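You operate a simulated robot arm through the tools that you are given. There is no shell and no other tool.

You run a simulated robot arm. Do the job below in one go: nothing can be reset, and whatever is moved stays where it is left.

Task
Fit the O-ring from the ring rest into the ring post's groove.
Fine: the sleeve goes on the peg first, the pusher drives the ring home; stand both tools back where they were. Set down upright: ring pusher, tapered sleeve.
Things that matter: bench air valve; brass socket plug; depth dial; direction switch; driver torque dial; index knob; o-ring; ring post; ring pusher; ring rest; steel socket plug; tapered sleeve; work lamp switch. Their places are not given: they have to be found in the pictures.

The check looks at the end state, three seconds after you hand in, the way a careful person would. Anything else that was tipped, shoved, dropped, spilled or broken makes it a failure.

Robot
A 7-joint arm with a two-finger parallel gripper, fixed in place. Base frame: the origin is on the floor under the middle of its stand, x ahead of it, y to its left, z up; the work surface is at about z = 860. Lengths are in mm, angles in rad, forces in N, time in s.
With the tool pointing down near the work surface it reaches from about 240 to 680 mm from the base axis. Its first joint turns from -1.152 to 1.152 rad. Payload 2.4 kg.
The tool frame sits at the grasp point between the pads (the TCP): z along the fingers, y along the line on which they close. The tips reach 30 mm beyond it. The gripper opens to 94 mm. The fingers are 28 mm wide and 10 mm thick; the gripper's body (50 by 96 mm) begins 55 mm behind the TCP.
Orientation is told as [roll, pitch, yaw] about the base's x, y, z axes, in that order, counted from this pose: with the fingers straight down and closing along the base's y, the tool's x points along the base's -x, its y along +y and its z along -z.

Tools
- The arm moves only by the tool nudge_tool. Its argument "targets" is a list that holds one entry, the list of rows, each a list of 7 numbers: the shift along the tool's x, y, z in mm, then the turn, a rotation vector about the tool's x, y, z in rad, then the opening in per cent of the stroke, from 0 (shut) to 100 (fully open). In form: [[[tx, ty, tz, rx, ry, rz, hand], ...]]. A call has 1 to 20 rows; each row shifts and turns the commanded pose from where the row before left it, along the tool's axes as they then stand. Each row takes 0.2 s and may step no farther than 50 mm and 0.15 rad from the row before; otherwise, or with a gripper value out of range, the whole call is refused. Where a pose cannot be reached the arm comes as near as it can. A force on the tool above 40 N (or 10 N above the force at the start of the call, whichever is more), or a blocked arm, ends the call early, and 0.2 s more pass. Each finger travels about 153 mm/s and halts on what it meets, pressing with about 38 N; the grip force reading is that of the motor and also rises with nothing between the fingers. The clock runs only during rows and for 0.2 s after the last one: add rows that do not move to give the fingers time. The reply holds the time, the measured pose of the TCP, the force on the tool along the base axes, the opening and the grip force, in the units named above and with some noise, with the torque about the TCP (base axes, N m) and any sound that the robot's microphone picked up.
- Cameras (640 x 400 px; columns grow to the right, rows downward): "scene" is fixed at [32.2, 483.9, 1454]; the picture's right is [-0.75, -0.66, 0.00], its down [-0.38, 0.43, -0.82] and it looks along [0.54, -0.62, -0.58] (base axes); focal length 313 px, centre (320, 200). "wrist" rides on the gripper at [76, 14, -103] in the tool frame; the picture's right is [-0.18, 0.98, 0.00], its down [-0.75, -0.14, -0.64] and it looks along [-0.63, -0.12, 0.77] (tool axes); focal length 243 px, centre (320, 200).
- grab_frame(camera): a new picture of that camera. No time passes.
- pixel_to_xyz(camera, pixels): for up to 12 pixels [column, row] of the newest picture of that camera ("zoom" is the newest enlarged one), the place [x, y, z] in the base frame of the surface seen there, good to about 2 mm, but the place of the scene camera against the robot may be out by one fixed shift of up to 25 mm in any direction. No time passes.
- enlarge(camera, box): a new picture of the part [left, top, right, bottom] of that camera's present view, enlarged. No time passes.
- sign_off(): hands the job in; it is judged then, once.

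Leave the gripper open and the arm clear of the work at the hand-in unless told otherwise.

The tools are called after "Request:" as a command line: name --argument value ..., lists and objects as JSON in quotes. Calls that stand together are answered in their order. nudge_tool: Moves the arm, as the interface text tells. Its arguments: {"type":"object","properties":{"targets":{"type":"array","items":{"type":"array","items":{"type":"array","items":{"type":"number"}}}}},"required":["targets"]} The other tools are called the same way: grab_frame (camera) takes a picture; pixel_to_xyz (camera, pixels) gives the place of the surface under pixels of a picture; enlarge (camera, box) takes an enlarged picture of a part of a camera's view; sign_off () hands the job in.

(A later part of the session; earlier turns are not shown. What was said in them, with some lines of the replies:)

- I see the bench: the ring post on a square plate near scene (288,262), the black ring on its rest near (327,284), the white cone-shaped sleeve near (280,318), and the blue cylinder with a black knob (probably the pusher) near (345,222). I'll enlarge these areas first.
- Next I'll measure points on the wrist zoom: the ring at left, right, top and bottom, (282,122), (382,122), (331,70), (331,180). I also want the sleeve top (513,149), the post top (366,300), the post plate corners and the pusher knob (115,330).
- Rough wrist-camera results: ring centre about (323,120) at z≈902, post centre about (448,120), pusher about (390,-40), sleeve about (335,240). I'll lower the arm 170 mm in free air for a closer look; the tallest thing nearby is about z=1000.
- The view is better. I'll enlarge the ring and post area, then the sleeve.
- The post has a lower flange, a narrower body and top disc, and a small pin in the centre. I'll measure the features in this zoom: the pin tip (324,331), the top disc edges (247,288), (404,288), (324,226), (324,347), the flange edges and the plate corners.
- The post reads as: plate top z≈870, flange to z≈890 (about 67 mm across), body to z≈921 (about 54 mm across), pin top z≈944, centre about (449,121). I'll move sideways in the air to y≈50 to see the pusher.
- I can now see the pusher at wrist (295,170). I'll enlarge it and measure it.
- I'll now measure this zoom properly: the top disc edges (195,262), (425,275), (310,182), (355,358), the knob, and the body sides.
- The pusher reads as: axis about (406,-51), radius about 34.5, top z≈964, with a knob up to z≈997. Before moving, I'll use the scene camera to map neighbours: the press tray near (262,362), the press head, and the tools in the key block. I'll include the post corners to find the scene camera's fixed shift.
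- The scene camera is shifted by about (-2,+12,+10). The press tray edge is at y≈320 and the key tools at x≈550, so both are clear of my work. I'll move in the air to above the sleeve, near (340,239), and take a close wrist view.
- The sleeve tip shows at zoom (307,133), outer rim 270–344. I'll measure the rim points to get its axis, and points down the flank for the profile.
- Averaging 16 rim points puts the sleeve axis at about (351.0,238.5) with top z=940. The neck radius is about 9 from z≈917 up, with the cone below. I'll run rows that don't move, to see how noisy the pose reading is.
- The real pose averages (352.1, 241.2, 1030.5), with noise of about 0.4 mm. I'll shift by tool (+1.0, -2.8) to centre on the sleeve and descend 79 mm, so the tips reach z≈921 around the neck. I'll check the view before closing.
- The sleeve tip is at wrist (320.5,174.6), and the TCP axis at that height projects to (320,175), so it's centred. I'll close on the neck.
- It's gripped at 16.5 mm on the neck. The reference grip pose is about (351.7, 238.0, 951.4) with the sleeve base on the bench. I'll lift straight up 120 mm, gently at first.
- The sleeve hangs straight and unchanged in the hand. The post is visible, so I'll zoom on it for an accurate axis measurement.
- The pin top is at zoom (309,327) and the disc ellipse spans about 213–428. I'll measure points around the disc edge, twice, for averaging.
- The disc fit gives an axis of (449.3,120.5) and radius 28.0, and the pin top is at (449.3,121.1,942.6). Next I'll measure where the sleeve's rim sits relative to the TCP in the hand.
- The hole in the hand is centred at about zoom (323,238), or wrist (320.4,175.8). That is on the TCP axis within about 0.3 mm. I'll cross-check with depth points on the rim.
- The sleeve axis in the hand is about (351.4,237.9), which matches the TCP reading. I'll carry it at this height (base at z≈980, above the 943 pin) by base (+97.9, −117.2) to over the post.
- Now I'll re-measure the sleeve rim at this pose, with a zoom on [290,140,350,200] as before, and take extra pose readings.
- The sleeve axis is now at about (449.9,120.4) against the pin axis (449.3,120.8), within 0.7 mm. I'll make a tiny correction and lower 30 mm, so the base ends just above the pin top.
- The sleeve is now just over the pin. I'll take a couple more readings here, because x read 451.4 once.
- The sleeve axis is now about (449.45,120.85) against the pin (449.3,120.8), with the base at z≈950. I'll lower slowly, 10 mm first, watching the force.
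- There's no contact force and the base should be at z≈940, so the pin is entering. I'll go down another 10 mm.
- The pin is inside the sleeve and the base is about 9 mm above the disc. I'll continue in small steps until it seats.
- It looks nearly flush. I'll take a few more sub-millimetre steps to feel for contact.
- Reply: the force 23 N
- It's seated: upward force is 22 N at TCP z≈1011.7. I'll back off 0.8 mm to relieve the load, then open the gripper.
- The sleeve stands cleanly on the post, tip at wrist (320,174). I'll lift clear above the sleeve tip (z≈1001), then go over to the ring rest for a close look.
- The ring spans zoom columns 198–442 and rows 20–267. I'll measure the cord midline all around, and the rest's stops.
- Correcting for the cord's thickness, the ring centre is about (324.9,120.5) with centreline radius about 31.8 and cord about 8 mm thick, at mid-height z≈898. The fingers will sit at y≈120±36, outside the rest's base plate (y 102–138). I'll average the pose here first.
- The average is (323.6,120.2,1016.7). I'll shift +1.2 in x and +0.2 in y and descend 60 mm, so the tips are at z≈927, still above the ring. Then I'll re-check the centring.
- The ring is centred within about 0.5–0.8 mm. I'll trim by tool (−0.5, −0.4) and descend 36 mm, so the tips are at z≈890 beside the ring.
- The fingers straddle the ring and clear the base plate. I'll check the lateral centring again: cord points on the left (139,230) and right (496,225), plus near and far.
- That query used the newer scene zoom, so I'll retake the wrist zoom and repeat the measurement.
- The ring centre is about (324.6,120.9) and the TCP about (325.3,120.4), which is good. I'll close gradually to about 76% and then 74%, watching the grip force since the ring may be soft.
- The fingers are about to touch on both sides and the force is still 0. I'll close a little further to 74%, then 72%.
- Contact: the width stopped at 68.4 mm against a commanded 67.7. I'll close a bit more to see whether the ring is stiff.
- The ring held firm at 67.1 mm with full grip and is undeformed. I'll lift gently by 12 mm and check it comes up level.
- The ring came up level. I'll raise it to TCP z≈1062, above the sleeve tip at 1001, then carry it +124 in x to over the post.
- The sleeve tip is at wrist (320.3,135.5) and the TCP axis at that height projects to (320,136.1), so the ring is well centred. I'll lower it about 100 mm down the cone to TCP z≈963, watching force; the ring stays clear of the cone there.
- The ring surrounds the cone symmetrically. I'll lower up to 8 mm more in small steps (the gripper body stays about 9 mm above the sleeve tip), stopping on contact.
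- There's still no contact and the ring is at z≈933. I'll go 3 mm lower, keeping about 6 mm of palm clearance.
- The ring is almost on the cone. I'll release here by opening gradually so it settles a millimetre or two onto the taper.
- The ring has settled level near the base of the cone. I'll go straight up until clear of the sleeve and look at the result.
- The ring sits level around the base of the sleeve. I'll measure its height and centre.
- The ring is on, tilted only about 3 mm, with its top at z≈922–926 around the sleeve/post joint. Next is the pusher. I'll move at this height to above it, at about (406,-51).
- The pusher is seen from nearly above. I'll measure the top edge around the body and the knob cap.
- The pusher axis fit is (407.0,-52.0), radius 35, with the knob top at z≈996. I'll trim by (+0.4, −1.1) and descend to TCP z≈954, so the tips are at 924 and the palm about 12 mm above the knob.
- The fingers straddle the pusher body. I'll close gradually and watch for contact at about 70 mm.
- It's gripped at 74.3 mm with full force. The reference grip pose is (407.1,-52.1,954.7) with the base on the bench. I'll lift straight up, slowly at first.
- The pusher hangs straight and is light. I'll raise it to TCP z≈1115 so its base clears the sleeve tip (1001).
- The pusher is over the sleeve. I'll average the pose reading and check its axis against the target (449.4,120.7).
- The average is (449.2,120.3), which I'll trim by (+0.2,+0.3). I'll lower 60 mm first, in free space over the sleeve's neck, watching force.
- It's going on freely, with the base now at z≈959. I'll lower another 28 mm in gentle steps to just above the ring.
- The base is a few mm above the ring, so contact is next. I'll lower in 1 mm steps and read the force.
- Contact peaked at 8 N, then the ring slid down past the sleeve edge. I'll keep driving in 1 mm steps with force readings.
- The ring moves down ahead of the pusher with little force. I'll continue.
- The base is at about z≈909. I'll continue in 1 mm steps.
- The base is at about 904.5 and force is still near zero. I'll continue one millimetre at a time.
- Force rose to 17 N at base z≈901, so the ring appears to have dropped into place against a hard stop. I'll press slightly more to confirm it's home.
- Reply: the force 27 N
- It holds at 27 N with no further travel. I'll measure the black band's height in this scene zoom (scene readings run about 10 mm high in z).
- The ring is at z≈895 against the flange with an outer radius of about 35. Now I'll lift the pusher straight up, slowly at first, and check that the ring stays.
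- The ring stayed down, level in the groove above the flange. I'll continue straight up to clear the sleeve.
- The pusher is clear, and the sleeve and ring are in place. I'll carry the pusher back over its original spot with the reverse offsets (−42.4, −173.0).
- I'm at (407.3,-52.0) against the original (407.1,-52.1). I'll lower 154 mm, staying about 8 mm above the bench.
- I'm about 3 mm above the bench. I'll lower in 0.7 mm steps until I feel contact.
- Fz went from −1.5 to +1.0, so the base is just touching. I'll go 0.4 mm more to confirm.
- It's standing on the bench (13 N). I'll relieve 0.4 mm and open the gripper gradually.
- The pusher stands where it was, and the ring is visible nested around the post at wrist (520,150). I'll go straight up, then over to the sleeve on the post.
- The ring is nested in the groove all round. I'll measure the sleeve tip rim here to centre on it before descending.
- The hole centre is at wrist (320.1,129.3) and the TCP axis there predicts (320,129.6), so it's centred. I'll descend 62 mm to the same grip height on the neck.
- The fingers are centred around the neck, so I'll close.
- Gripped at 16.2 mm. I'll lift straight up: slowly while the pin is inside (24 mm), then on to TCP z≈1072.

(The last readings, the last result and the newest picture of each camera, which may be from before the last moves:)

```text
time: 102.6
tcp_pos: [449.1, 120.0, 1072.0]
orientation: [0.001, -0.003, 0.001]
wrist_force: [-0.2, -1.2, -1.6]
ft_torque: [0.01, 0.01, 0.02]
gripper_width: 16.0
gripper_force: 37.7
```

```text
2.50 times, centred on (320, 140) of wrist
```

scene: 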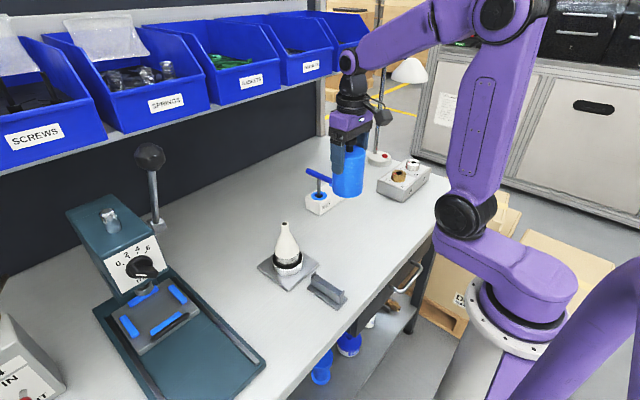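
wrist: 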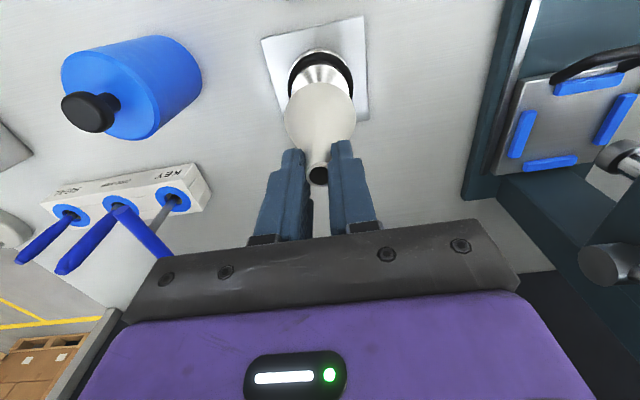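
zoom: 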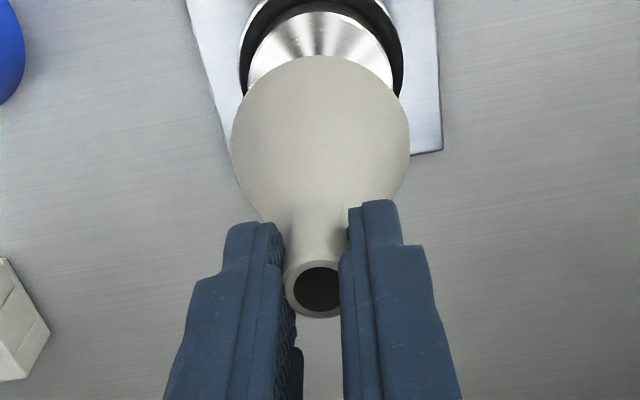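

The sleeve came off cleanly, and the ring stays nested in the groove above the flange. I'll carry the sleeve back by the exact reverse offset to above its original spot, about (351.5,238).

Request:
nudge_tool --targets '[[[3.9, 5, 0, 0, 0, 0, 0], [10, 12, 0, 0, 0, 0, 0], [18, 21, 0, 0, 0, 0, 0], [20, 24, 0, 0, 0, 0, 0], [20, 24, 0, 0, 0, 0, 0], [17.5, 21, 0, 0, 0, 0, 0], [8, 10, 0, 0, 0, 0, 0], [0, 0, 0, 0, 0, 0, 0], [0, 0, 0, 0, 0, 0, 0]]]'

Request:
nudge_tool --targets '[[[0, 0, 0, 0, 0, 0, 0]]]'

Request:
nudge_tool --targets '[[[0, 0, 0, 0, 0, 0, 0]]]'

Request:
grab_frame --camera "wrist"

Request:
grab_frame --camera "scene"

```text
time: 104.6
tcp_pos: [350.9, 237.3, 1072.2]
orientation: [0.001, 0.001, 0.001]
wrist_force: [0.9, 0.2, -0.5]
ft_torque: [0.0, -0.01, 0.0]
gripper_width: 16.1
gripper_force: 37.7
```

```text
time: 105.0
tcp_pos: [351.7, 236.4, 1071.6]
orientation: [0.001, 0.001, 0.0]
wrist_force: [-0.1, -0.1, -0.4]
ft_torque: [0.01, 0.02, -0.01]
gripper_width: 16.1
gripper_force: 38.3
```

```text
time: 105.4
tcp_pos: [351.4, 236.5, 1072.9]
orientation: [-0.001, -0.001, 0.0]
wrist_force: [0.4, 0.6, -0.9]
ft_torque: [0.0, -0.01, 0.0]
gripper_width: 16.1
gripper_force: 37.8
```

```text
taken
```

wrist: 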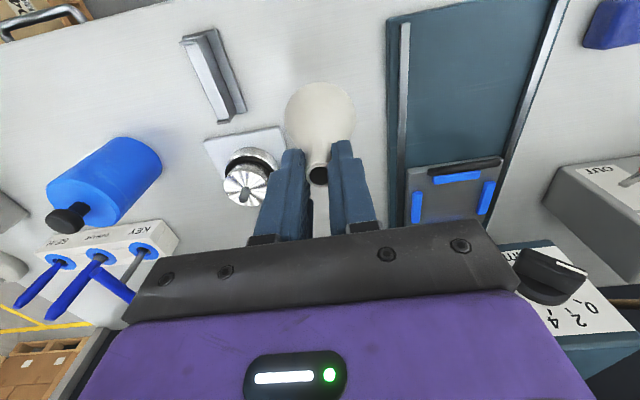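

```text
taken
```

scene: 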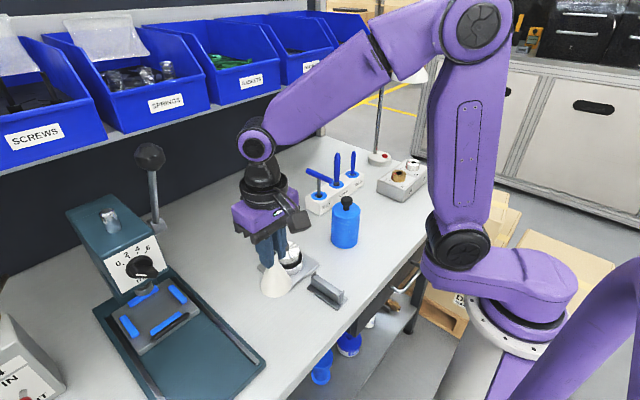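

I'm back at the starting pose within about a millimetre. I'll lower 112 mm first, then feel for the bench.

Request:
nudge_tool --targets '[[[0, 0.5, 8, 0, 0, 0, 0], [0, 0, 18, 0, 0, 0, 0], [0, 0, 25, 0, 0, 0, 0], [0, 0, 25, 0, 0, 0, 0], [0, 0, 18, 0, 0, 0, 0], [0, 0, 12, 0, 0, 0, 0], [0, 0, 6, 0, 0, 0, 0], [0, 0, 0, 0, 0, 0, 0]]]'

Request:
nudge_tool --targets '[[[0, 0, 2, 0, 0, 0, 0], [0, 0, 2, 0, 0, 0, 0], [0, 0, 1, 0, 0, 0, 0], [0, 0, 0, 0, 0, 0, 0]]]'

Request:
nudge_tool --targets '[[[0, 0, 0.8, 0, 0, 0, 0], [0, 0, 0.7, 0, 0, 0, 0], [0, 0, 0, 0, 0, 0, 0]]]'

Request:
enlarge --camera "scene" --box '[240, 240, 330, 350]'

```text
time: 107.2
tcp_pos: [351.2, 237.8, 959.5]
orientation: [0.0, 0.002, 0.001]
wrist_force: [-0.6, -0.7, -0.9]
ft_torque: [0.0, 0.02, 0.02]
gripper_width: 16.2
gripper_force: 38.0
```

```text
time: 108.2
tcp_pos: [351.2, 236.9, 954.9]
orientation: [0.0, 0.001, 0.002]
wrist_force: [0.1, 0.8, -0.4]
ft_torque: [-0.04, 0.01, 0.02]
gripper_width: 15.8
gripper_force: 38.2
```

```text
time: 109.0
tcp_pos: [351.8, 237.6, 953.3]
orientation: [0.001, -0.001, -0.001]
wrist_force: [-0.3, 0.2, -0.5]
ft_torque: [0.04, 0.01, 0.0]
gripper_width: 16.0
gripper_force: 38.2
```

```text
3.64 times, centred on (285, 295) of scene
```

zoom: 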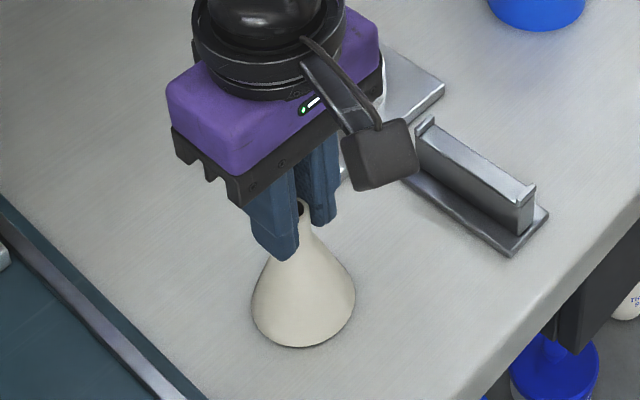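

The sleeve is about 2 mm above the bench. I'll step down until contact.

Request:
nudge_tool --targets '[[[0, 0, 0.7, 0, 0, 0, 0], [0, 0, 0, 0, 0, 0, 0]]]'

Request:
nudge_tool --targets '[[[0, 0, 0.6, 0, 0, 0, 0], [0, 0, 0, 0, 0, 0, 0]]]'

Request:
nudge_tool --targets '[[[0, 0, 0.5, 0, 0, 0, 0], [0, 0, 0, 0, 0, 0, 0]]]'

```text
time: 109.6
tcp_pos: [352.2, 239.0, 952.2]
orientation: [0.0, 0.0, 0.0]
wrist_force: [-0.8, -0.3, -0.3]
ft_torque: [-0.01, 0.03, 0.03]
gripper_width: 16.3
gripper_force: 37.9
```

```text
time: 110.2
tcp_pos: [351.9, 238.7, 952.8]
orientation: [0.0, -0.001, 0.0]
wrist_force: [0.1, 0.6, -1.5]
ft_torque: [0.01, 0.01, 0.01]
gripper_width: 16.4
gripper_force: 38.1
```

```text
time: 110.8
tcp_pos: [352.0, 237.4, 952.0]
orientation: [0.002, 0.0, -0.001]
wrist_force: [-1.4, -1.4, 12.2]
ft_torque: [-0.06, 0.2, 0.02]
gripper_width: 15.9
gripper_force: 38.1
```

Contact at 12 N: the sleeve is standing on the bench. I'll relieve 0.4 mm and open gently.

Request:
nudge_tool --targets '[[[0, 0, -0.4, 0, 0, 0, 0], [0, 0, 0, 0, 0, 0, 18], [0, 0, 0, 0, 0, 0, 20], [0, 0, 0, 0, 0, 0, 25], [0, 0, 0, 0, 0, 0, 40], [0, 0, 0, 0, 0, 0, 60], [0, 0, 0, 0, 0, 0, 60]]]'

Request:
enlarge --camera "wrist" --box '[240, 80, 400, 220]'

Request:
enlarge --camera "scene" --box '[240, 240, 330, 350]'

```text
time: 112.4
tcp_pos: [351.4, 237.3, 952.7]
orientation: [-0.001, 0.0, 0.0]
wrist_force: [-0.2, 0.0, -0.3]
ft_torque: [0.0, 0.03, 0.01]
gripper_width: 56.4
gripper_force: 0.1
```

```text
2.86 times, centred on (320, 150) of wrist
```

zoom: 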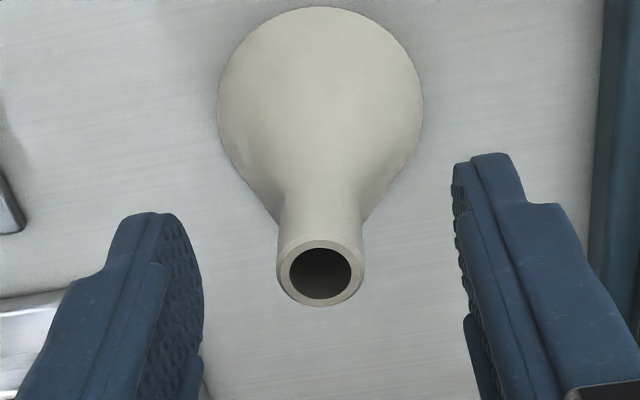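

```text
3.64 times, centred on (285, 295) of scene
```

zoom: 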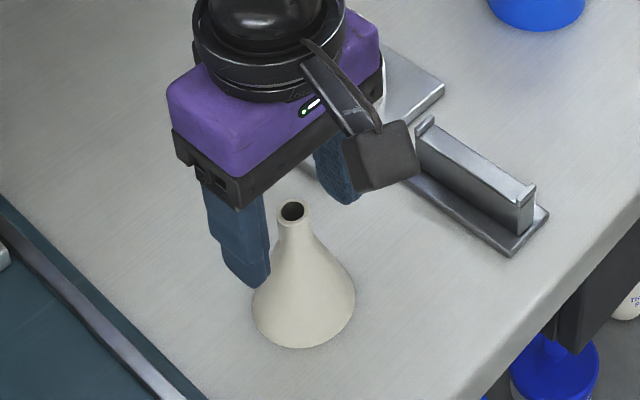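

The sleeve stands upright, free of the fingers. I'll lift straight up well clear, retreat to near the starting pose, and inspect everything.

Request:
nudge_tool --targets '[[[0, 0, -10, 0, 0, 0, 60], [0, 0, -25, 0, 0, 0, 100], [0, 0, -35, 0, 0, 0, 100], [0, 0, -40, 0, 0, 0, 100], [0, 0, -40, 0, 0, 0, 100], [10, -15, -30, 0, 0, 0, 100], [15, -35, -10, 0, 0, 0, 100], [15, -35, 0, 0, 0, 0, 100], [0, 0, 0, 0, 0, 0, 100]]]'

Request:
grab_frame --camera "wrist"

Request:
grab_frame --camera "scene"

Request:
enlarge --camera "wrist" --box '[260, 90, 380, 200]'

```text
time: 114.4
tcp_pos: [312.5, 152.0, 1141.9]
orientation: [0.0, 0.001, 0.001]
wrist_force: [0.1, -0.6, -0.1]
ft_torque: [0.0, 0.03, 0.02]
gripper_width: 93.8
gripper_force: 0.1
```

```text
taken
```

wrist: 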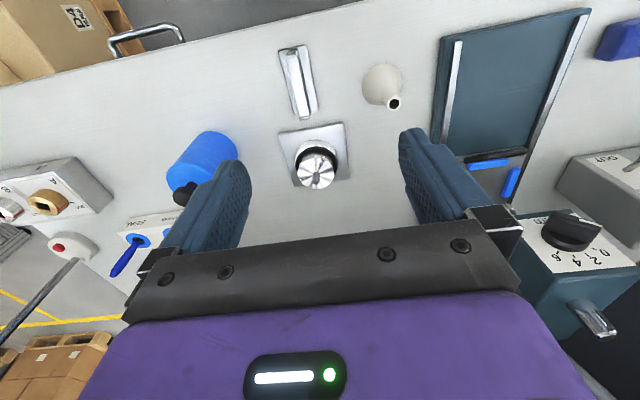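

```text
taken
```

scene: 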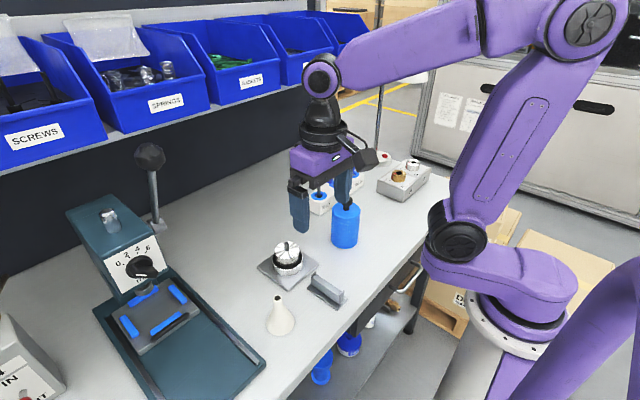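

```text
3.64 times, centred on (320, 145) of wrist
```

zoom: 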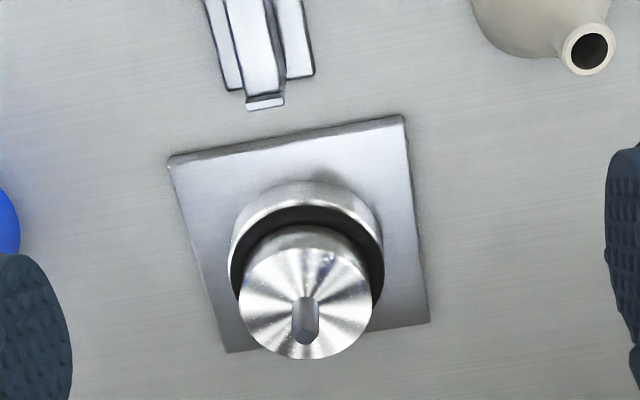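

All is standing. I'll do a final inspection of the ring in the groove, checking from both cameras that it's level, plus the sleeve, pusher and post plate positions.

Request:
pixel_to_xyz --camera "zoom" --pixels '[[305, 215], [262, 232], [350, 228], [240, 270], [377, 255], [236, 250], [168, 160], [403, 118], [428, 320], [228, 350], [305, 190], [305, 250]]'

Request:
enlarge --camera "scene" --box '[265, 230, 310, 285]'

Request:
pixel_to_xyz --camera "zoom" --pixels '[[290, 258], [310, 256], [330, 250], [350, 240], [365, 225], [270, 255], [250, 245], [235, 228], [300, 270], [260, 262], [350, 255], [300, 240]]'

```text
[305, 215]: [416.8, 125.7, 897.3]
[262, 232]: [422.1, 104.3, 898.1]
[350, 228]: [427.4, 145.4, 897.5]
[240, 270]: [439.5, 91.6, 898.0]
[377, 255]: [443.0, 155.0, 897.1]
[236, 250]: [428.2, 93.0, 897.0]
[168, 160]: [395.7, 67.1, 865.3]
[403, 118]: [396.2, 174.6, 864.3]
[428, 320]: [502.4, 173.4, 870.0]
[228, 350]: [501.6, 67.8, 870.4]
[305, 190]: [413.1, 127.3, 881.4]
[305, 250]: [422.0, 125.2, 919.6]
```

```text
7.27 times, centred on (288, 258) of scene
```

zoom: 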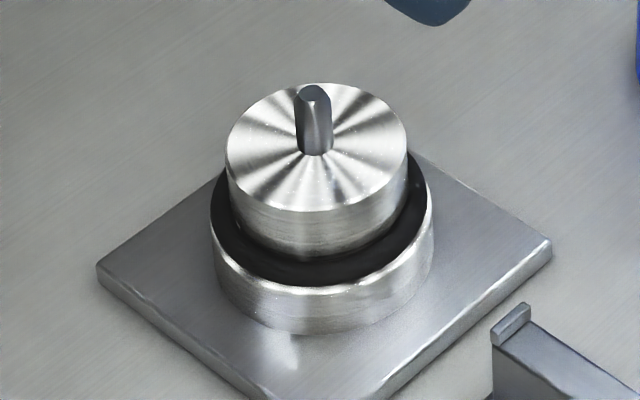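

```text
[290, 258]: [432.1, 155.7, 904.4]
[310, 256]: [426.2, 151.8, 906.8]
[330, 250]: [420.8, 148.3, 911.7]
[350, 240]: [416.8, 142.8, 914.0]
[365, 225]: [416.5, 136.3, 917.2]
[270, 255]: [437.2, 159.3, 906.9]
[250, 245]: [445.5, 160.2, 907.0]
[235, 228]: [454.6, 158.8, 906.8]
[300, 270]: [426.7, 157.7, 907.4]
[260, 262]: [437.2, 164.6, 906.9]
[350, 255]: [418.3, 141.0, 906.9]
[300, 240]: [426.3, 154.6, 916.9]
```

The ring top is at z≈897–898 on every visible side, so it's level in the groove, and the plate corners haven't moved. I'll raise the arm a bit more and take a last look at the sleeve and pusher positions.

Request:
nudge_tool --targets '[[[0, 0, -25, 0, 0, 0, 100], [0, 0, -40, 0, 0, 0, 100], [0, 0, -40, 0, 0, 0, 100], [0, 0, -20, 0, 0, 0, 100], [0, 0, 0, 0, 0, 0, 100]]]'

Request:
grab_frame --camera "scene"

Request:
enlarge --camera "wrist" --box '[180, 20, 420, 180]'

Request:
pixel_to_xyz --camera "zoom" --pixels '[[513, 149], [505, 140], [522, 150], [115, 330], [105, 335], [125, 335], [160, 250], [366, 280], [366, 245], [480, 110], [330, 110], [513, 160]]'

```text
time: 115.6
tcp_pos: [312.0, 152.9, 1268.1]
orientation: [0.001, 0.0, 0.0]
wrist_force: [0.7, 0.4, 0.1]
ft_torque: [-0.02, 0.01, -0.01]
gripper_width: 94.1
gripper_force: 0.0
```

```text
taken
```

scene: 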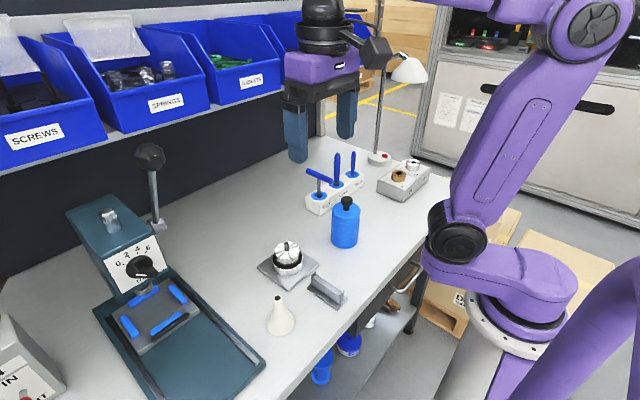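

```text
2.50 times, centred on (300, 100) of wrist
```

zoom: 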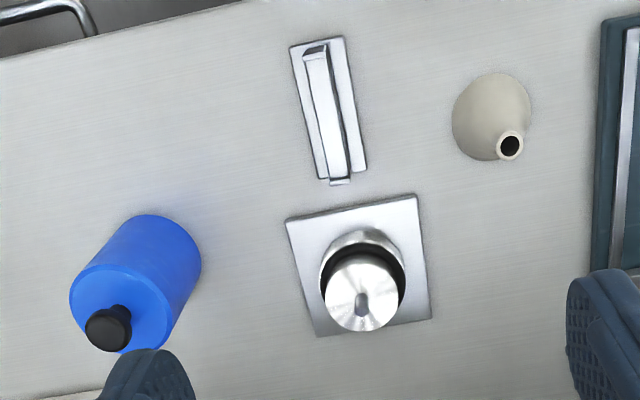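

```text
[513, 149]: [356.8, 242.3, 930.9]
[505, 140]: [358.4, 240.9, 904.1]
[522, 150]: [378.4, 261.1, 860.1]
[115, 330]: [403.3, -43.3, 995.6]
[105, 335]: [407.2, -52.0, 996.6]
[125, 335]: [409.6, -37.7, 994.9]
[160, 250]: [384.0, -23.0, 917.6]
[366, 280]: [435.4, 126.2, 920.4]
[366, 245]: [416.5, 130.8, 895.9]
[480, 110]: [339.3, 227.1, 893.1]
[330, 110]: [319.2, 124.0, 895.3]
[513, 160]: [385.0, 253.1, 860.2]
```

The scene matches the start, except the ring is now in the post's groove. The sleeve stands upright at scene (281,315) and the pusher at (345,225), both where they began. Nothing else moved, the gripper is open and the arm is clear, so I'm handing in.

Request:
sign_off

```text
The job is handed in.
```

The O-ring is in the ring post's groove, and the job is handed in. The result of the check has not come back.

- **Ring:** its top measured about z = 897–898 mm at every point I could see, so it sits level. The cameras couldn't see the side of the ring facing away from the robot. The pusher met a firm stop at about 27 N.
- **Tapered sleeve:** it stands upright within about 1 mm of where it started.
- **Ring pusher:** it also stands upright within about 1 mm of where it started.
- **Everything else:** the post plate's corners measured the same as at the start. The final pictures show nothing else moved, tipped or dropped.

At hand-in the gripper was open and the arm was raised well clear of the bench.
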